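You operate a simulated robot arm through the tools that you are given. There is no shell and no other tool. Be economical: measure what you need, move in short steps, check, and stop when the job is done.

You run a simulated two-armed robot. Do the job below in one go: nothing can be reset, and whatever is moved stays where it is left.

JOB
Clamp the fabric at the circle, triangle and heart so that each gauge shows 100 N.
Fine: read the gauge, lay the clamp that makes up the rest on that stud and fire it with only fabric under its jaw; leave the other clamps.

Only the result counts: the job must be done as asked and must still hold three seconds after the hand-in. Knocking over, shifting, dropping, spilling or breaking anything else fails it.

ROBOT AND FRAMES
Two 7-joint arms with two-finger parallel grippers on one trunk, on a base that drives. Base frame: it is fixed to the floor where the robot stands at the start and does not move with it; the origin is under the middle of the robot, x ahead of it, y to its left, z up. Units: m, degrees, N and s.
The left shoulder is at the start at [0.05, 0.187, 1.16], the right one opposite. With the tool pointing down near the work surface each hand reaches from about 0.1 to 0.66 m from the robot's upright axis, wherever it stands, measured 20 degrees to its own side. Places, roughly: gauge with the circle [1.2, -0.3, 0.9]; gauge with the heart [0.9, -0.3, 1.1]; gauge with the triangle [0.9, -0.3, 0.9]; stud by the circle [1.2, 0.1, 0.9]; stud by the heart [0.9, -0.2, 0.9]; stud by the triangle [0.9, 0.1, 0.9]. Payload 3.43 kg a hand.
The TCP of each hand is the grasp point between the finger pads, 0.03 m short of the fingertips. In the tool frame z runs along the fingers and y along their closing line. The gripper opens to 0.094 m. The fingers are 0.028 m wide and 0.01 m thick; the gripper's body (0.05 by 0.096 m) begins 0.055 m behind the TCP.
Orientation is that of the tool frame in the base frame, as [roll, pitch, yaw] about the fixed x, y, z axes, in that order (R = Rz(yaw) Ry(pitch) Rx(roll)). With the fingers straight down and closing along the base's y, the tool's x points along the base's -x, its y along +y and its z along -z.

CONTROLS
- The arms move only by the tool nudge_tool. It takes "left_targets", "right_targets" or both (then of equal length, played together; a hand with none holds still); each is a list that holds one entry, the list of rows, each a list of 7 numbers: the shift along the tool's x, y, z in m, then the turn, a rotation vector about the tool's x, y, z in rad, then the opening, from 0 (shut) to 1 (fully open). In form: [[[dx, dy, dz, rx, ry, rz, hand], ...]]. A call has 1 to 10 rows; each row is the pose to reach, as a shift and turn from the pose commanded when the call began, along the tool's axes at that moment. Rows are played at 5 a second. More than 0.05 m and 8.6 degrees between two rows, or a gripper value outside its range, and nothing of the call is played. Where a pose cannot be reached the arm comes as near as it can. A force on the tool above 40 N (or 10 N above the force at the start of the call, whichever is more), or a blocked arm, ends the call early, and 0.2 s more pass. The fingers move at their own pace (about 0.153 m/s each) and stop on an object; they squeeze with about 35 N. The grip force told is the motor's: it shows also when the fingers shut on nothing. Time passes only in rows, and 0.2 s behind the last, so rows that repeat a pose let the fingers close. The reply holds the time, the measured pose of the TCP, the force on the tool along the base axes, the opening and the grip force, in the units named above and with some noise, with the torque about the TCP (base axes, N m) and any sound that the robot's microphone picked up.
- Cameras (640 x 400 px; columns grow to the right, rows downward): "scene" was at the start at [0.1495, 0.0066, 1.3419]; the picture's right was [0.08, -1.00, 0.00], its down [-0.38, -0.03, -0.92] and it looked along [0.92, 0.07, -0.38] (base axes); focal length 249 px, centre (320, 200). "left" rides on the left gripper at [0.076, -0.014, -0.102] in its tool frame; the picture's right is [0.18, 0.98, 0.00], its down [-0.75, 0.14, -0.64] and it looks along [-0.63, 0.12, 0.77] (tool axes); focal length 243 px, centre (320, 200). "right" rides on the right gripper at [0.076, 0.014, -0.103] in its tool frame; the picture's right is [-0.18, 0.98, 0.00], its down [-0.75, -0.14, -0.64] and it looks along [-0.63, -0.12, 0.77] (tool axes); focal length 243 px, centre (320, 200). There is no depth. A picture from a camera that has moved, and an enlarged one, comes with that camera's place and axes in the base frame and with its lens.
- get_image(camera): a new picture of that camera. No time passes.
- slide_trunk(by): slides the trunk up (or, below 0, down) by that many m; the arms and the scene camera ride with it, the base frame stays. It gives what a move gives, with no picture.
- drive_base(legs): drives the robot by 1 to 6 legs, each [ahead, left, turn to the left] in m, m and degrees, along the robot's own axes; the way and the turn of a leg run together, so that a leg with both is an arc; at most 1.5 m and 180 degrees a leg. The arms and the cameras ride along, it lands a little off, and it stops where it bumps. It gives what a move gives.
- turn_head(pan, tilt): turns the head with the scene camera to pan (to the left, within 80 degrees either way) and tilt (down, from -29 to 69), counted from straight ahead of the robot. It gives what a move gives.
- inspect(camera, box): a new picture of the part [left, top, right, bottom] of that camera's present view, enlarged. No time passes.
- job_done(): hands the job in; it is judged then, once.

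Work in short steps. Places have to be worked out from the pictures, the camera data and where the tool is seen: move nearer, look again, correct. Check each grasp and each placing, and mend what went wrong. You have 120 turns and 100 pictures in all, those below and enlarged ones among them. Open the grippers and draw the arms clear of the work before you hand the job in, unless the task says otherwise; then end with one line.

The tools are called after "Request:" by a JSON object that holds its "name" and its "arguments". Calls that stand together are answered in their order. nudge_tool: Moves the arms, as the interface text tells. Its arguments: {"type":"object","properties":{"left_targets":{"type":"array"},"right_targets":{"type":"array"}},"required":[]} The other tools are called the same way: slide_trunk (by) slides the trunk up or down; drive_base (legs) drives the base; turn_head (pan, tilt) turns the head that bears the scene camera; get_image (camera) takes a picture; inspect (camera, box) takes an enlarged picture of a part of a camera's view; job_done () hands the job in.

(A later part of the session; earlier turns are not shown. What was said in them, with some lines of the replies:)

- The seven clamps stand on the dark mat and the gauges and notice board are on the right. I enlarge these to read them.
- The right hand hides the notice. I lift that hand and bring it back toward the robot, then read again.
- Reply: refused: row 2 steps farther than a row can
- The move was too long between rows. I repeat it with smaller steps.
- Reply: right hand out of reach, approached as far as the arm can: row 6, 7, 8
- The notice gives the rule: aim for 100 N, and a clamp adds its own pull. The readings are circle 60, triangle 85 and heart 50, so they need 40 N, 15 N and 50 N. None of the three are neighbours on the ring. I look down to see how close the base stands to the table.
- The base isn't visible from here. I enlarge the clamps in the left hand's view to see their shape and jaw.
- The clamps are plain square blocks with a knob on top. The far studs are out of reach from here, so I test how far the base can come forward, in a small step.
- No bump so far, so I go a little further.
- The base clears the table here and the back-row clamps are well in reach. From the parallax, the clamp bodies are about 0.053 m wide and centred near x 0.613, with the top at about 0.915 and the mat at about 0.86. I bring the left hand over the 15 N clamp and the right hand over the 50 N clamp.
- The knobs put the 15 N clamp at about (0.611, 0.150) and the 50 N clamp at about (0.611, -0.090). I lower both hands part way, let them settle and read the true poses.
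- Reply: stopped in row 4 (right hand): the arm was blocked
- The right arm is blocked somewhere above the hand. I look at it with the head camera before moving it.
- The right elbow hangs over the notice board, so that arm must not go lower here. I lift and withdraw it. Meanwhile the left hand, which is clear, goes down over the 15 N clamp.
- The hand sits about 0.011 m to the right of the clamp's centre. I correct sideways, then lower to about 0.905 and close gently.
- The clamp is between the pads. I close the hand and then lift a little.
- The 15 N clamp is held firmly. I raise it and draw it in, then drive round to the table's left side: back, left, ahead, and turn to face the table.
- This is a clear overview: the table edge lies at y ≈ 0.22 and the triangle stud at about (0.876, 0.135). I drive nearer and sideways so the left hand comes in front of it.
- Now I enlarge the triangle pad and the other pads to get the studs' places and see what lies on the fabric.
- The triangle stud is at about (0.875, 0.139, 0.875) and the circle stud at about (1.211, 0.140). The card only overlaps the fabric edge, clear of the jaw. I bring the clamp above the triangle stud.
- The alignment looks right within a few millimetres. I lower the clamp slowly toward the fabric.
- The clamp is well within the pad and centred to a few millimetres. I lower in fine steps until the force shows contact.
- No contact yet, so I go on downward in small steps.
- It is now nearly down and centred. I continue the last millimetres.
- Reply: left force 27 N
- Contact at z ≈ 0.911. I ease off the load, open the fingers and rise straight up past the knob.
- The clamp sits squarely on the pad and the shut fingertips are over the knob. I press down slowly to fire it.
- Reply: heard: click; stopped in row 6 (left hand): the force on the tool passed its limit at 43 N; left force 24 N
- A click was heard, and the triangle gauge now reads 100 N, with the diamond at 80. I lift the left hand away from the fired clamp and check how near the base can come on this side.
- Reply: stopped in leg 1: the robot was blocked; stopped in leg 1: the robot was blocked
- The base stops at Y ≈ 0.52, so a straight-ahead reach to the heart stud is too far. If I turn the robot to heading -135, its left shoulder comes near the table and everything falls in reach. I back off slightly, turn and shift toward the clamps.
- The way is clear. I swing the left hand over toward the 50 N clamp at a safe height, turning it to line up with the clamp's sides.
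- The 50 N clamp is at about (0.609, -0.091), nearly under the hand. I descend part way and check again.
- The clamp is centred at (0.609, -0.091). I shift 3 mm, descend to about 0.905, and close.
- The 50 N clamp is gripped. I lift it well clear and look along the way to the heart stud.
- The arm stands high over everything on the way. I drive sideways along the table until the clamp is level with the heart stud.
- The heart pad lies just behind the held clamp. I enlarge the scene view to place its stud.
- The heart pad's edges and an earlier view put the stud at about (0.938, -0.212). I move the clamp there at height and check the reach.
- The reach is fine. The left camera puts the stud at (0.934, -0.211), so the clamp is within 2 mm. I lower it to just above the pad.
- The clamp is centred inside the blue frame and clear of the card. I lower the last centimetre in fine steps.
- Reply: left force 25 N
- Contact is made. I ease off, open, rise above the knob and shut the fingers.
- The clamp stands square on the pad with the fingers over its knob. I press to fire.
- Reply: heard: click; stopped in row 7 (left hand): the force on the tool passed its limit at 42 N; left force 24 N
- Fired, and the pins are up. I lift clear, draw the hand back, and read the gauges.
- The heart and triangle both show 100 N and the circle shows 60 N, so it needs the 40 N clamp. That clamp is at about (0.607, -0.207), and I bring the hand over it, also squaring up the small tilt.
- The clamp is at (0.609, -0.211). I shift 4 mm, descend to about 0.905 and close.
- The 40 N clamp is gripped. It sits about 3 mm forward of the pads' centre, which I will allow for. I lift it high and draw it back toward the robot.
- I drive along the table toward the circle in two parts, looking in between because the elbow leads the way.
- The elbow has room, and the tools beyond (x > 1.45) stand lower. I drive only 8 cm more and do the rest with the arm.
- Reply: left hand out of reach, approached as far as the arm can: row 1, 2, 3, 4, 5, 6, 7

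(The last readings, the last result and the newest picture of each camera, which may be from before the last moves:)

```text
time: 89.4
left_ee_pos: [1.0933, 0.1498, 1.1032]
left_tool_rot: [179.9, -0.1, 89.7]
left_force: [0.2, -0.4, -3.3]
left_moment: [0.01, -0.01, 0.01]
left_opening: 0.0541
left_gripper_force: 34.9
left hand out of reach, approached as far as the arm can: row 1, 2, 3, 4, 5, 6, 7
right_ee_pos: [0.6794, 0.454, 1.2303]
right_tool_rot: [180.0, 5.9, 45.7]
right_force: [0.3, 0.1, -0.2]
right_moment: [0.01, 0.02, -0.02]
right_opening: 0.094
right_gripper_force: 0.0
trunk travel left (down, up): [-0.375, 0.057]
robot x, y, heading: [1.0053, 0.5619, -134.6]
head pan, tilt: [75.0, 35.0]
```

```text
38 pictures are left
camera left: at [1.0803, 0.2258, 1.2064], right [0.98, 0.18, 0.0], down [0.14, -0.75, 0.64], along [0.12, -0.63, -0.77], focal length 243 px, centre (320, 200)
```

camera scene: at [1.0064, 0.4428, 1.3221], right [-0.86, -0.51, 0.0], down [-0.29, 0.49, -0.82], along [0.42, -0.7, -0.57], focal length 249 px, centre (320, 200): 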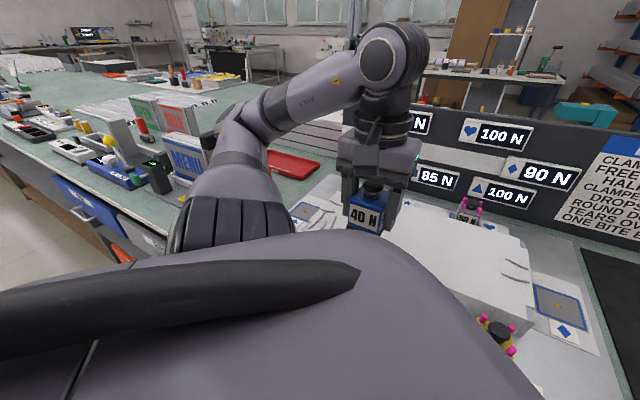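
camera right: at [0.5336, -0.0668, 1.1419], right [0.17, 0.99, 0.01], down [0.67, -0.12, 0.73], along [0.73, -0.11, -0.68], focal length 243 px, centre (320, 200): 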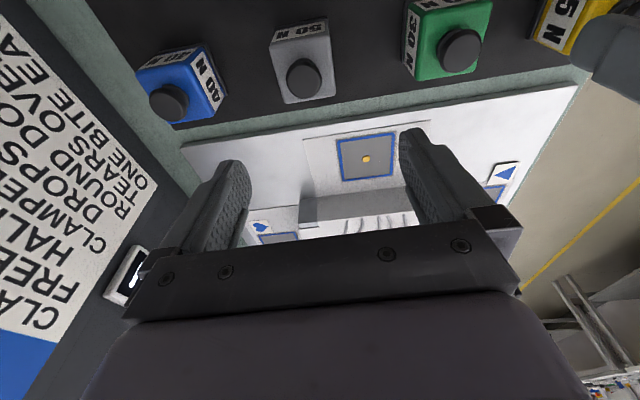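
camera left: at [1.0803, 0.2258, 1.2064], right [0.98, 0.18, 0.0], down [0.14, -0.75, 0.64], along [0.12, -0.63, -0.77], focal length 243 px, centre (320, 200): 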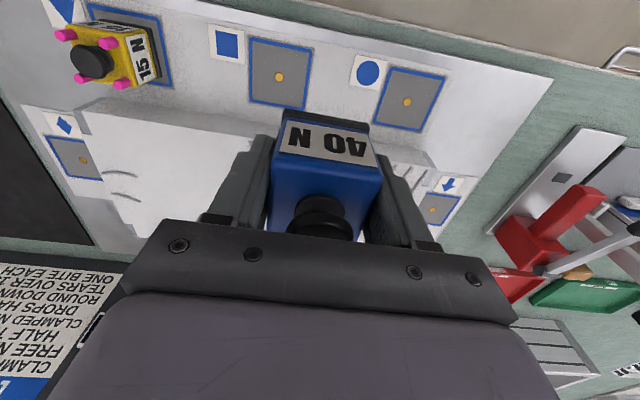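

The hand is at its joint limit this close to the body, so this heading doesn't suit the circle. I go back to facing the table (heading -90), as worked for the triangle, first backing away from the edge.

Request:
{"name": "drive_base", "arguments": {"legs": [[-0.025, -0.172, 0], [0, 0, 44.6]]}}

Request:
{"name": "turn_head", "arguments": {"pan": 20, "tilt": 40}}

Request:
{"name": "get_image", "arguments": {"camera": "scene"}}

```text
time: 93.5
left_ee_pos: [1.2495, 0.4687, 1.1034]
left_tool_rot: [179.9, 0.0, 133.7]
left_force: [0.0, 0.6, -2.6]
left_moment: [-0.01, 0.0, 0.02]
left_opening: 0.054
left_gripper_force: 35.3
right_ee_pos: [0.7397, 0.397, 1.2302]
right_tool_rot: [179.9, 5.8, 89.9]
right_force: [0.1, -0.3, -0.2]
right_moment: [0.03, -0.02, -0.01]
right_opening: 0.0942
right_gripper_force: 0.1
trunk travel left (down, up): [-0.375, 0.057]
robot x, y, heading: [0.8986, 0.6973, -90.2]
head pan, tilt: [75.0, 35.0]
```

```text
time: 94.8
left_ee_pos: [1.2503, 0.4692, 1.103]
left_tool_rot: [179.9, 0.0, 133.8]
left_force: [0.0, 0.4, -2.5]
left_moment: [0.0, 0.0, -0.05]
left_opening: 0.0541
left_gripper_force: 34.6
right_ee_pos: [0.74, 0.3959, 1.2312]
right_tool_rot: [-180.0, 5.9, 89.9]
right_force: [0.4, 0.8, 0.9]
right_moment: [0.02, -0.01, 0.01]
right_opening: 0.0942
right_gripper_force: 0.1
trunk travel left (down, up): [-0.375, 0.057]
robot x, y, heading: [0.899, 0.6956, -90.1]
head pan, tilt: [20.0, 40.0]
```

```text
37 pictures are left
camera scene: at [0.9253, 0.5605, 1.3145], right [-0.94, -0.34, 0.0], down [-0.22, 0.6, -0.77], along [0.26, -0.72, -0.64], focal length 249 px, centre (320, 200)
```

scene: 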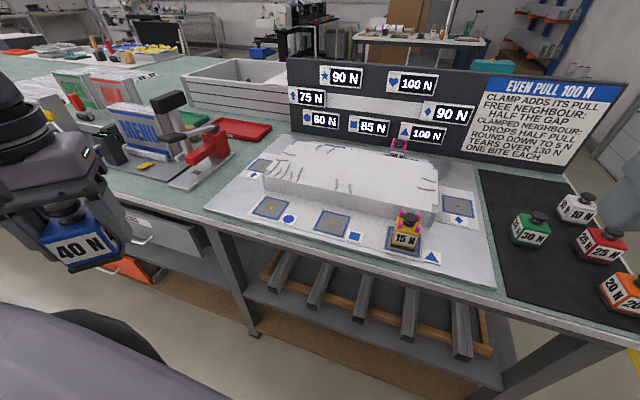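

All clear. I bring the held clamp in front of the robot and turn it square again.

Request:
{"name": "nudge_tool", "arguments": {"left_targets": [[[0.001, -0.026, -0.003, 0, 0, 0.0765, 0], [0.002, -0.052, -0.006, 0, 0, 0.153, 0], [0.003, -0.079, -0.009, 0, 0, 0.2295, 0], [0.004, -0.105, -0.012, 0, 0, 0.306, 0], [0.005, -0.131, -0.015, 0, 0, 0.3825, 0], [0.006, -0.157, -0.018, 0, 0, 0.459, 0], [0.007, -0.183, -0.021, 0, 0, 0.5355, 0], [0.008, -0.21, -0.024, 0, 0, 0.612, 0], [0.009, -0.236, -0.027, 0, 0, 0.6885, 0], [0.01, -0.262, -0.03, 0, 0, 0.765, 0]]]}}

Request:
{"name": "get_image", "arguments": {"camera": "scene"}}

```text
time: 97.0
left_ee_pos: [1.0548, 0.2933, 1.1344]
left_tool_rot: [179.9, -0.1, 89.9]
left_force: [-0.4, 0.1, -2.9]
left_moment: [-0.01, 0.01, 0.02]
left_opening: 0.0539
left_gripper_force: 35.3
right_ee_pos: [0.7386, 0.3965, 1.2313]
right_tool_rot: [179.9, 5.8, 89.9]
right_force: [-0.5, 0.4, 0.3]
right_moment: [0.0, -0.03, 0.0]
right_opening: 0.0942
right_gripper_force: 0.1
trunk travel left (down, up): [-0.375, 0.057]
robot x, y, heading: [0.8968, 0.7006, -90.3]
head pan, tilt: [20.0, 40.0]
```

```text
36 pictures are left
camera scene: at [0.9246, 0.5601, 1.3145], right [-0.94, -0.34, 0.0], down [-0.22, 0.61, -0.77], along [0.26, -0.72, -0.64], focal length 249 px, centre (320, 200)
```

scene: 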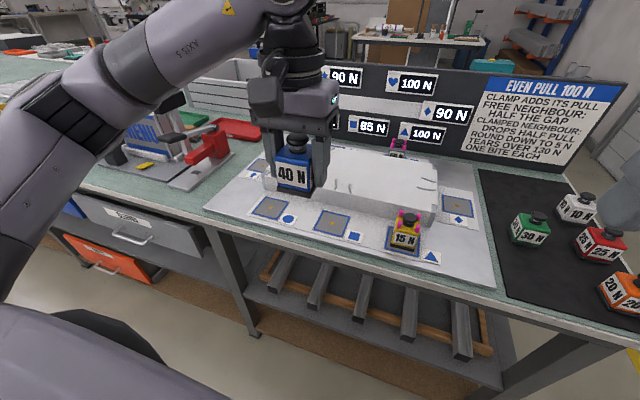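

Now I drive left 0.155 and ahead 0.115 so the hand comes close to the circle stud.

Request:
{"name": "drive_base", "arguments": {"legs": [[0, 0.155, 0], [0.115, 0, 0]]}}

Request:
{"name": "get_image", "arguments": {"camera": "scene"}}

Request:
{"name": "get_image", "arguments": {"camera": "left"}}

```text
time: 99.8
left_ee_pos: [1.2073, 0.178, 1.1337]
left_tool_rot: [179.8, -0.1, 90.0]
left_force: [0.2, -1.3, -2.7]
left_moment: [0.03, -0.01, -0.03]
left_opening: 0.054
left_gripper_force: 34.9
right_ee_pos: [0.8909, 0.2803, 1.2314]
right_tool_rot: [179.9, 5.7, 90.0]
right_force: [0.8, 0.0, -0.6]
right_moment: [0.03, -0.01, 0.01]
right_opening: 0.0943
right_gripper_force: 0.1
trunk travel left (down, up): [-0.375, 0.057]
robot x, y, heading: [1.0511, 0.5849, -90.5]
head pan, tilt: [20.0, 40.0]
```

```text
35 pictures are left
camera scene: at [1.0774, 0.4452, 1.3144], right [-0.94, -0.34, 0.0], down [-0.22, 0.61, -0.77], along [0.26, -0.72, -0.64], focal length 249 px, centre (320, 200)
```

scene: 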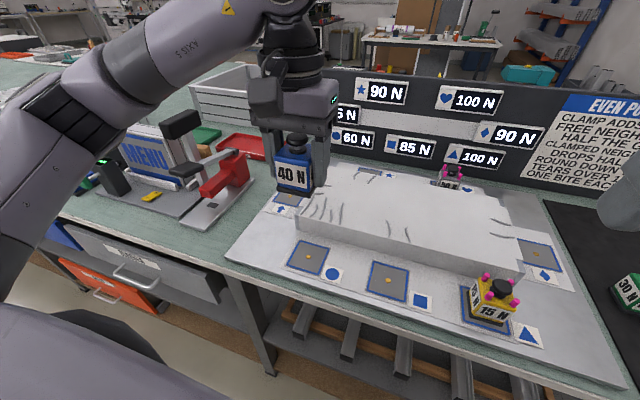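

```text
34 pictures are left
camera left: at [1.1914, 0.2545, 1.2366], right [0.98, 0.18, 0.0], down [0.14, -0.75, 0.64], along [0.12, -0.63, -0.77], focal length 243 px, centre (320, 200)
```

left: 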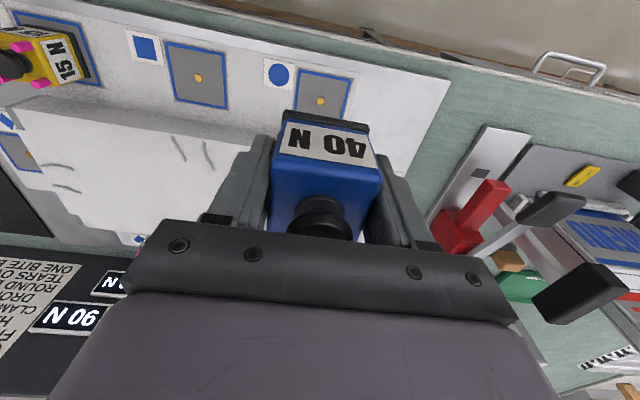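

Both cameras put the circle stud at (1.213, 0.140). I move over it, with 3 mm allowance for the clamp's offset in the grip, and go half way down.

Request:
{"name": "nudge_tool", "arguments": {"left_targets": [[[-0.008, 0.001, 0.03, 0, 0, 0, 0], [-0.016, 0.002, 0.06, 0, 0, 0, 0], [-0.024, 0.003, 0.09, 0, 0, 0, 0], [-0.031, 0.004, 0.12, 0, 0, 0, 0], [-0.036, 0.005, 0.14, 0, 0, 0, 0], [-0.036, 0.005, 0.14, 0, 0, 0, 0]]]}}

Request:
{"name": "get_image", "arguments": {"camera": "scene"}}

Request:
{"name": "get_image", "arguments": {"camera": "left"}}

```text
time: 101.2
left_ee_pos: [1.2117, 0.1446, 0.9927]
left_tool_rot: [179.9, -0.1, 90.0]
left_force: [0.9, -0.6, -3.2]
left_moment: [0.0, 0.0, -0.05]
left_opening: 0.0541
left_gripper_force: 35.1
right_ee_pos: [0.8927, 0.2827, 1.2313]
right_tool_rot: [-179.9, 5.8, 89.9]
right_force: [-0.4, -0.5, 0.3]
right_moment: [0.01, 0.02, 0.02]
right_opening: 0.0941
right_gripper_force: 0.0
trunk travel left (down, up): [-0.375, 0.057]
robot x, y, heading: [1.0503, 0.5827, -90.1]
head pan, tilt: [20.0, 40.0]
```

```text
33 pictures are left
camera scene: at [1.0773, 0.4462, 1.3145], right [-0.94, -0.34, 0.0], down [-0.22, 0.6, -0.77], along [0.26, -0.72, -0.64], focal length 249 px, centre (320, 200)
```

scene: 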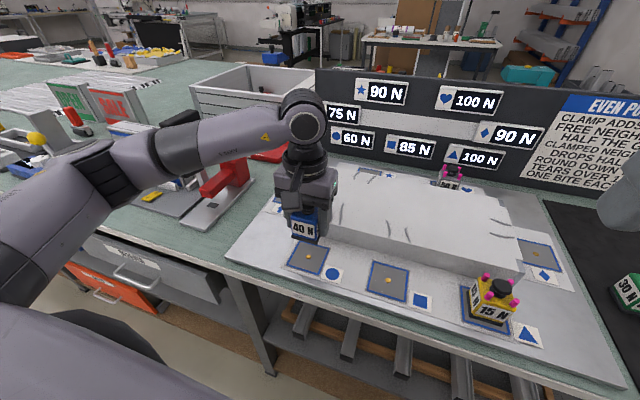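

```text
32 pictures are left
camera left: at [1.1963, 0.2194, 1.0959], right [0.98, 0.18, 0.0], down [0.14, -0.75, 0.64], along [0.12, -0.63, -0.77], focal length 243 px, centre (320, 200)
```

left: 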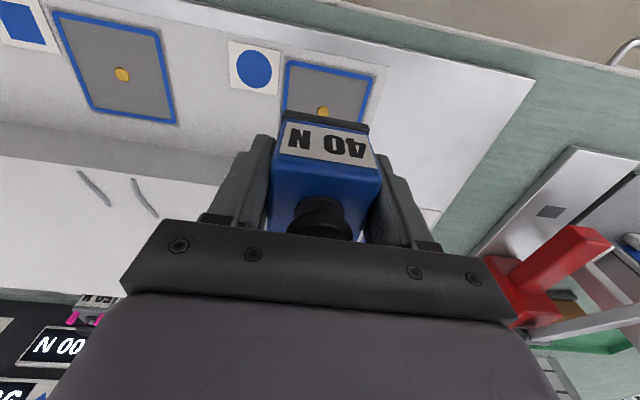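

The stud reads (1.214, 0.141). I correct by 2 mm and lower to just above the pad.

Request:
{"name": "nudge_tool", "arguments": {"left_targets": [[[-0.002, 0.002, 0.025, 0, 0, 0, 0], [-0.002, 0.002, 0.05, 0, 0, 0, 0], [-0.002, 0.002, 0.065, 0, 0, 0, 0], [-0.002, 0.002, 0.072, 0, 0, 0, 0], [-0.002, 0.002, 0.074, 0, 0, 0, 0], [-0.002, 0.002, 0.074, 0, 0, 0, 0]]]}}

Request:
{"name": "inspect", "arguments": {"camera": "scene", "box": [240, 180, 380, 290]}}

Request:
{"name": "inspect", "arguments": {"camera": "left", "box": [180, 0, 460, 240]}}

```text
time: 102.6
left_ee_pos: [1.2152, 0.1423, 0.9193]
left_tool_rot: [180.0, 0.0, 90.0]
left_force: [0.9, 0.3, -3.2]
left_moment: [0.04, 0.02, 0.0]
left_opening: 0.0544
left_gripper_force: 35.2
right_ee_pos: [0.8927, 0.2835, 1.2321]
right_tool_rot: [180.0, 5.7, 89.9]
right_force: [-0.5, -1.6, -0.8]
right_moment: [-0.01, -0.02, -0.01]
right_opening: 0.0944
right_gripper_force: 0.1
trunk travel left (down, up): [-0.375, 0.057]
robot x, y, heading: [1.0514, 0.5833, -90.1]
head pan, tilt: [20.0, 40.0]
```

```text
3.64 times, centred on (310, 235) of scene
camera zoom: at [1.0773, 0.4462, 1.3145], right [-0.94, -0.34, 0.0], down [-0.22, 0.6, -0.77], along [0.26, -0.72, -0.64], focal length 906 px, centre (356, 73)
```

zoom: 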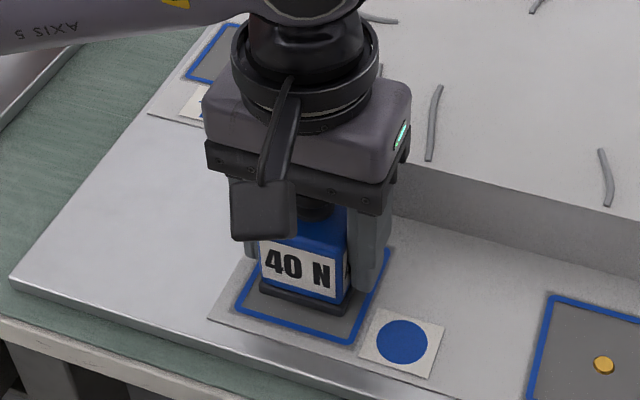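

```text
1.67 times, centred on (320, 120) of left
camera zoom: at [1.1989, 0.2173, 1.0223], right [0.98, 0.18, 0.0], down [0.14, -0.75, 0.64], along [0.12, -0.63, -0.77], focal length 404 px, centre (320, 333)
```

zoom: 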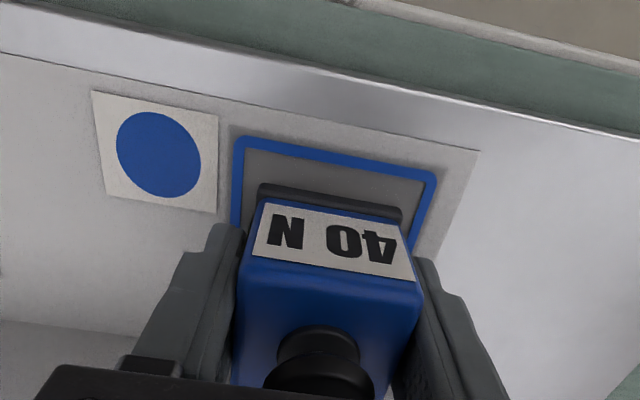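

The clamp is inside the frame on all sides, so I lower it to contact.

Request:
{"name": "nudge_tool", "arguments": {"left_targets": [[[0, 0, 0.003, 0, 0, 0, 0], [0, 0, 0.005, 0, 0, 0, 0], [0, 0, 0.007, 0, 0, 0, 0], [0, 0, 0.009, 0, 0, 0, 0], [0, 0, 0.01, 0, 0, 0, 0], [0, 0, 0.011, 0, 0, 0, 0], [0, 0, 0.011, 0, 0, 0, 0]]]}}

```text
time: 104.2
left_ee_pos: [1.2141, 0.1419, 0.9122]
left_tool_rot: [-180.0, 0.4, 90.0]
left_force: [3.3, -0.6, 26.0]
left_moment: [0.22, 0.01, -0.01]
left_opening: 0.0544
left_gripper_force: 35.0
right_ee_pos: [0.8921, 0.2844, 1.2324]
right_tool_rot: [179.9, 5.8, 89.9]
right_force: [0.1, -0.4, -0.4]
right_moment: [0.0, -0.02, 0.03]
right_opening: 0.0942
right_gripper_force: 0.1
trunk travel left (down, up): [-0.375, 0.057]
robot x, y, heading: [1.0534, 0.5839, -90.2]
head pan, tilt: [20.0, 40.0]
```

Contact. I ease off, open, rise above the knob and shut the fingers, with 3 mm toward the knob's centre.

Request:
{"name": "nudge_tool", "arguments": {"left_targets": [[[0, 0, -0.003, 0, 0, 0, 0], [0, 0, -0.003, 0, 0, 0, 0.7], [0, 0, -0.003, 0, 0, 0, 0.8], [0, 0, -0.003, 0, 0, 0, 0.8], [0, 0, -0.03, 0, 0, 0, 0.8], [0, 0, -0.06, 0, 0, 0, 0.8], [-0.003, 0, -0.08, 0, 0, 0, 0.8], [-0.003, 0, -0.08, 0, 0, 0, 0], [-0.003, 0, -0.08, 0, 0, 0, 0]]]}}

Request:
{"name": "inspect", "arguments": {"camera": "scene", "box": [240, 180, 380, 290]}}

Request:
{"name": "inspect", "arguments": {"camera": "left", "box": [180, 0, 460, 240]}}

```text
time: 106.2
left_ee_pos: [1.2141, 0.1394, 0.9908]
left_tool_rot: [179.9, 0.0, 90.0]
left_force: [0.5, -0.7, 0.6]
left_moment: [-0.01, 0.0, -0.04]
left_opening: 0.0
left_gripper_force: 32.5
right_ee_pos: [0.8928, 0.283, 1.2313]
right_tool_rot: [-180.0, 5.7, 89.9]
right_force: [0.6, -0.5, 0.1]
right_moment: [-0.04, 0.01, -0.02]
right_opening: 0.0942
right_gripper_force: 0.1
trunk travel left (down, up): [-0.375, 0.057]
robot x, y, heading: [1.0486, 0.5858, -90.2]
head pan, tilt: [20.0, 40.0]
```

```text
3.64 times, centred on (310, 235) of scene
camera zoom: at [1.0773, 0.4464, 1.3146], right [-0.94, -0.34, 0.0], down [-0.22, 0.6, -0.77], along [0.26, -0.72, -0.64], focal length 906 px, centre (356, 73)
```

zoom: 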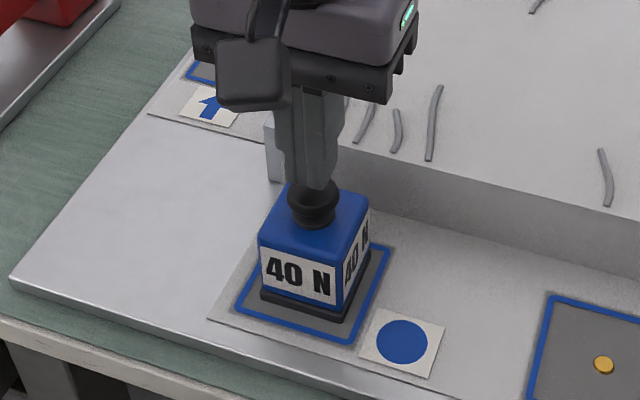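

```text
1.67 times, centred on (320, 120) of left
camera zoom: at [1.1988, 0.2148, 1.0929], right [0.98, 0.18, 0.0], down [0.14, -0.75, 0.64], along [0.12, -0.63, -0.77], focal length 404 px, centre (320, 333)
```

zoom: 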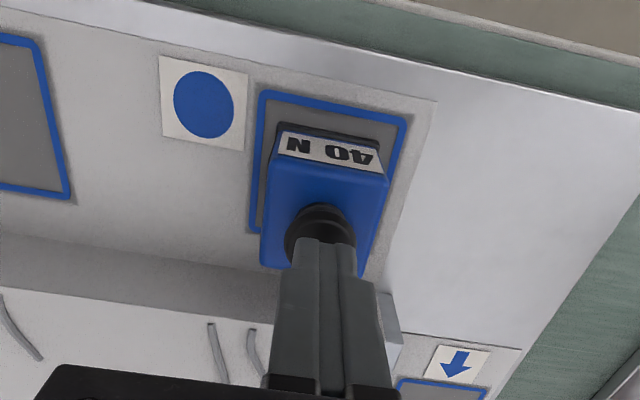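

The clamp is centred on the pad with only fabric beneath it. I press the knob.

Request:
{"name": "nudge_tool", "arguments": {"left_targets": [[[0, 0, 0.006, 0, 0, 0, 0], [0, 0, 0.012, 0, 0, 0, 0], [0, 0, 0.017, 0, 0, 0, 0], [0, 0, 0.021, 0, 0, 0, 0], [0, 0, 0.025, 0, 0, 0, 0], [0, 0, 0.029, 0, 0, 0, 0], [0, 0, 0.033, 0, 0, 0, 0], [0, 0, 0.036, 0, 0, 0, 0]]]}}

Request:
{"name": "get_image", "arguments": {"camera": "scene"}}

```text
time: 107.6
left_ee_pos: [1.2135, 0.1388, 0.9708]
left_tool_rot: [-179.7, 1.1, 90.2]
left_force: [3.7, 3.9, 23.8]
left_moment: [0.33, -0.08, -0.07]
left_opening: 0.0001
left_gripper_force: 32.9
right_ee_pos: [0.8921, 0.2855, 1.2329]
right_tool_rot: [179.9, 5.9, 89.9]
right_force: [1.0, 0.0, 0.4]
right_moment: [0.03, 0.01, 0.0]
right_opening: 0.0938
right_gripper_force: 0.0
trunk travel left (down, up): [-0.375, 0.057]
robot x, y, heading: [1.0519, 0.5825, -90.1]
head pan, tilt: [20.0, 40.0]
heard: click
stopped in row 7 (left hand): the force on the tool passed its limit at 42 N (the readings are from after the stop); the commanded pose is now the measured one
```

```text
27 pictures are left
camera scene: at [1.0769, 0.4494, 1.3152], right [-0.94, -0.34, 0.0], down [-0.22, 0.6, -0.77], along [0.26, -0.72, -0.64], focal length 249 px, centre (320, 200)
```

scene: 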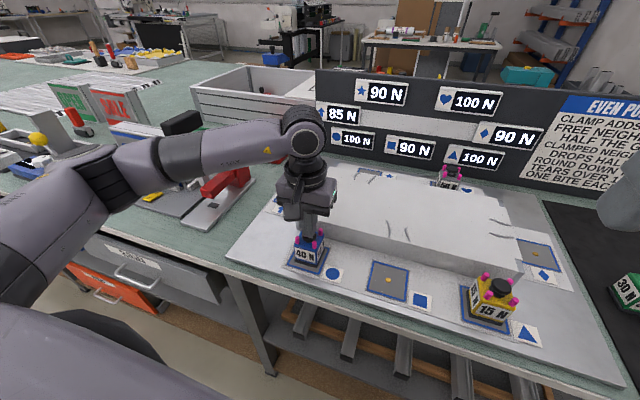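

All three gauges (circle, triangle and heart) show 100 N. I raise the hand straight up, open it, and back the robot away from the table.

Request:
{"name": "nudge_tool", "arguments": {"left_targets": [[[0, 0, -0.03, 0, 0, 0, 0], [0, 0, -0.07, 0, 0, 0, 0], [0, 0, -0.11, 0, 0, 0, 0.4], [0.03, 0, -0.14, 0, 0, 0, 1], [0.07, 0, -0.16, 0, 0, 0, 1], [0.1, 0, -0.17, 0, 0, 0, 1]]]}}

Request:
{"name": "drive_base", "arguments": {"legs": [[-0.2, 0, 0]]}}

Request:
{"name": "get_image", "arguments": {"camera": "scene"}}

Request:
{"name": "inspect", "arguments": {"camera": "scene", "box": [280, 40, 560, 200]}}

```text
time: 109.0
left_ee_pos: [1.2142, 0.2402, 1.1328]
left_tool_rot: [-179.8, 0.6, 90.1]
left_force: [-0.2, -0.1, 0.2]
left_moment: [-0.03, -0.01, -0.02]
left_opening: 0.0941
left_gripper_force: 0.0
right_ee_pos: [0.8907, 0.2825, 1.2315]
right_tool_rot: [-180.0, 5.7, 89.9]
right_force: [0.1, -0.4, -0.9]
right_moment: [0.04, -0.02, -0.02]
right_opening: 0.0941
right_gripper_force: 0.1
trunk travel left (down, up): [-0.375, 0.057]
robot x, y, heading: [1.0521, 0.5854, -90.3]
head pan, tilt: [20.0, 40.0]
```

```text
time: 110.6
left_ee_pos: [1.2142, 0.4361, 1.1337]
left_tool_rot: [-179.8, 0.7, 90.1]
left_force: [-0.1, 0.0, 0.5]
left_moment: [0.0, 0.0, 0.03]
left_opening: 0.0941
left_gripper_force: 0.0
right_ee_pos: [0.8918, 0.4795, 1.2322]
right_tool_rot: [179.8, 5.8, 89.9]
right_force: [0.7, -0.9, 0.2]
right_moment: [-0.03, 0.0, 0.01]
right_opening: 0.0941
right_gripper_force: 0.0
trunk travel left (down, up): [-0.375, 0.057]
robot x, y, heading: [1.0531, 0.7783, -90.0]
head pan, tilt: [20.0, 40.0]
```

```text
26 pictures are left
camera scene: at [1.078, 0.643, 1.3147], right [-0.94, -0.34, 0.0], down [-0.22, 0.6, -0.77], along [0.26, -0.72, -0.64], focal length 249 px, centre (320, 200)
```

scene: 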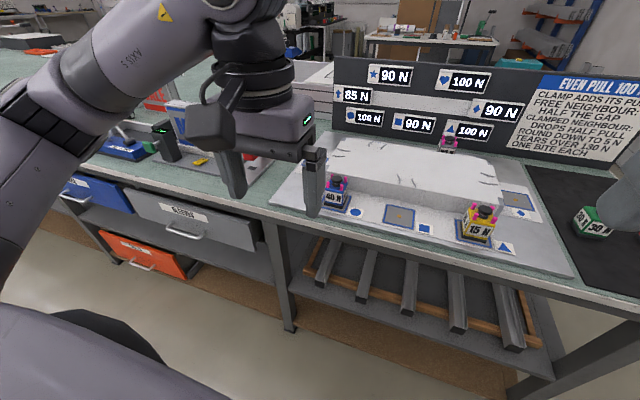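

```text
2.29 times, centred on (420, 120) of scene
camera zoom: at [1.078, 0.643, 1.3147], right [-0.94, -0.34, 0.0], down [-0.22, 0.6, -0.77], along [0.26, -0.72, -0.64], focal length 570 px, centre (91, 383)
```

zoom: 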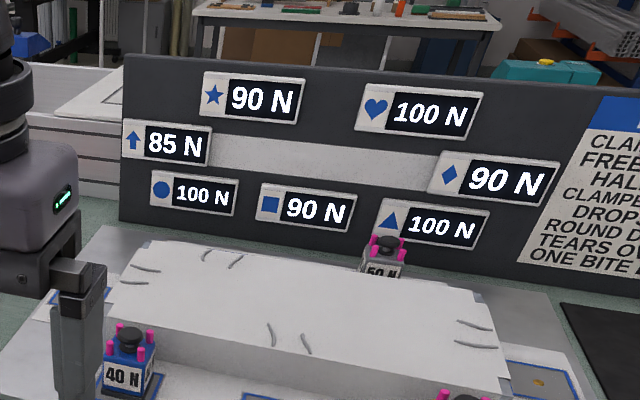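

Circle, triangle and heart all read 100 N, both grippers are open, and the arms are clear of the work. I hand in the job.

Request:
{"name": "job_done", "arguments": {}}

```text
The job is handed in.
```

The circle, triangle and heart gauges each read 100 N, using the 40 N, 15 N and 50 N clamps in that order; the other four clamps were not used, and the job is handed in.
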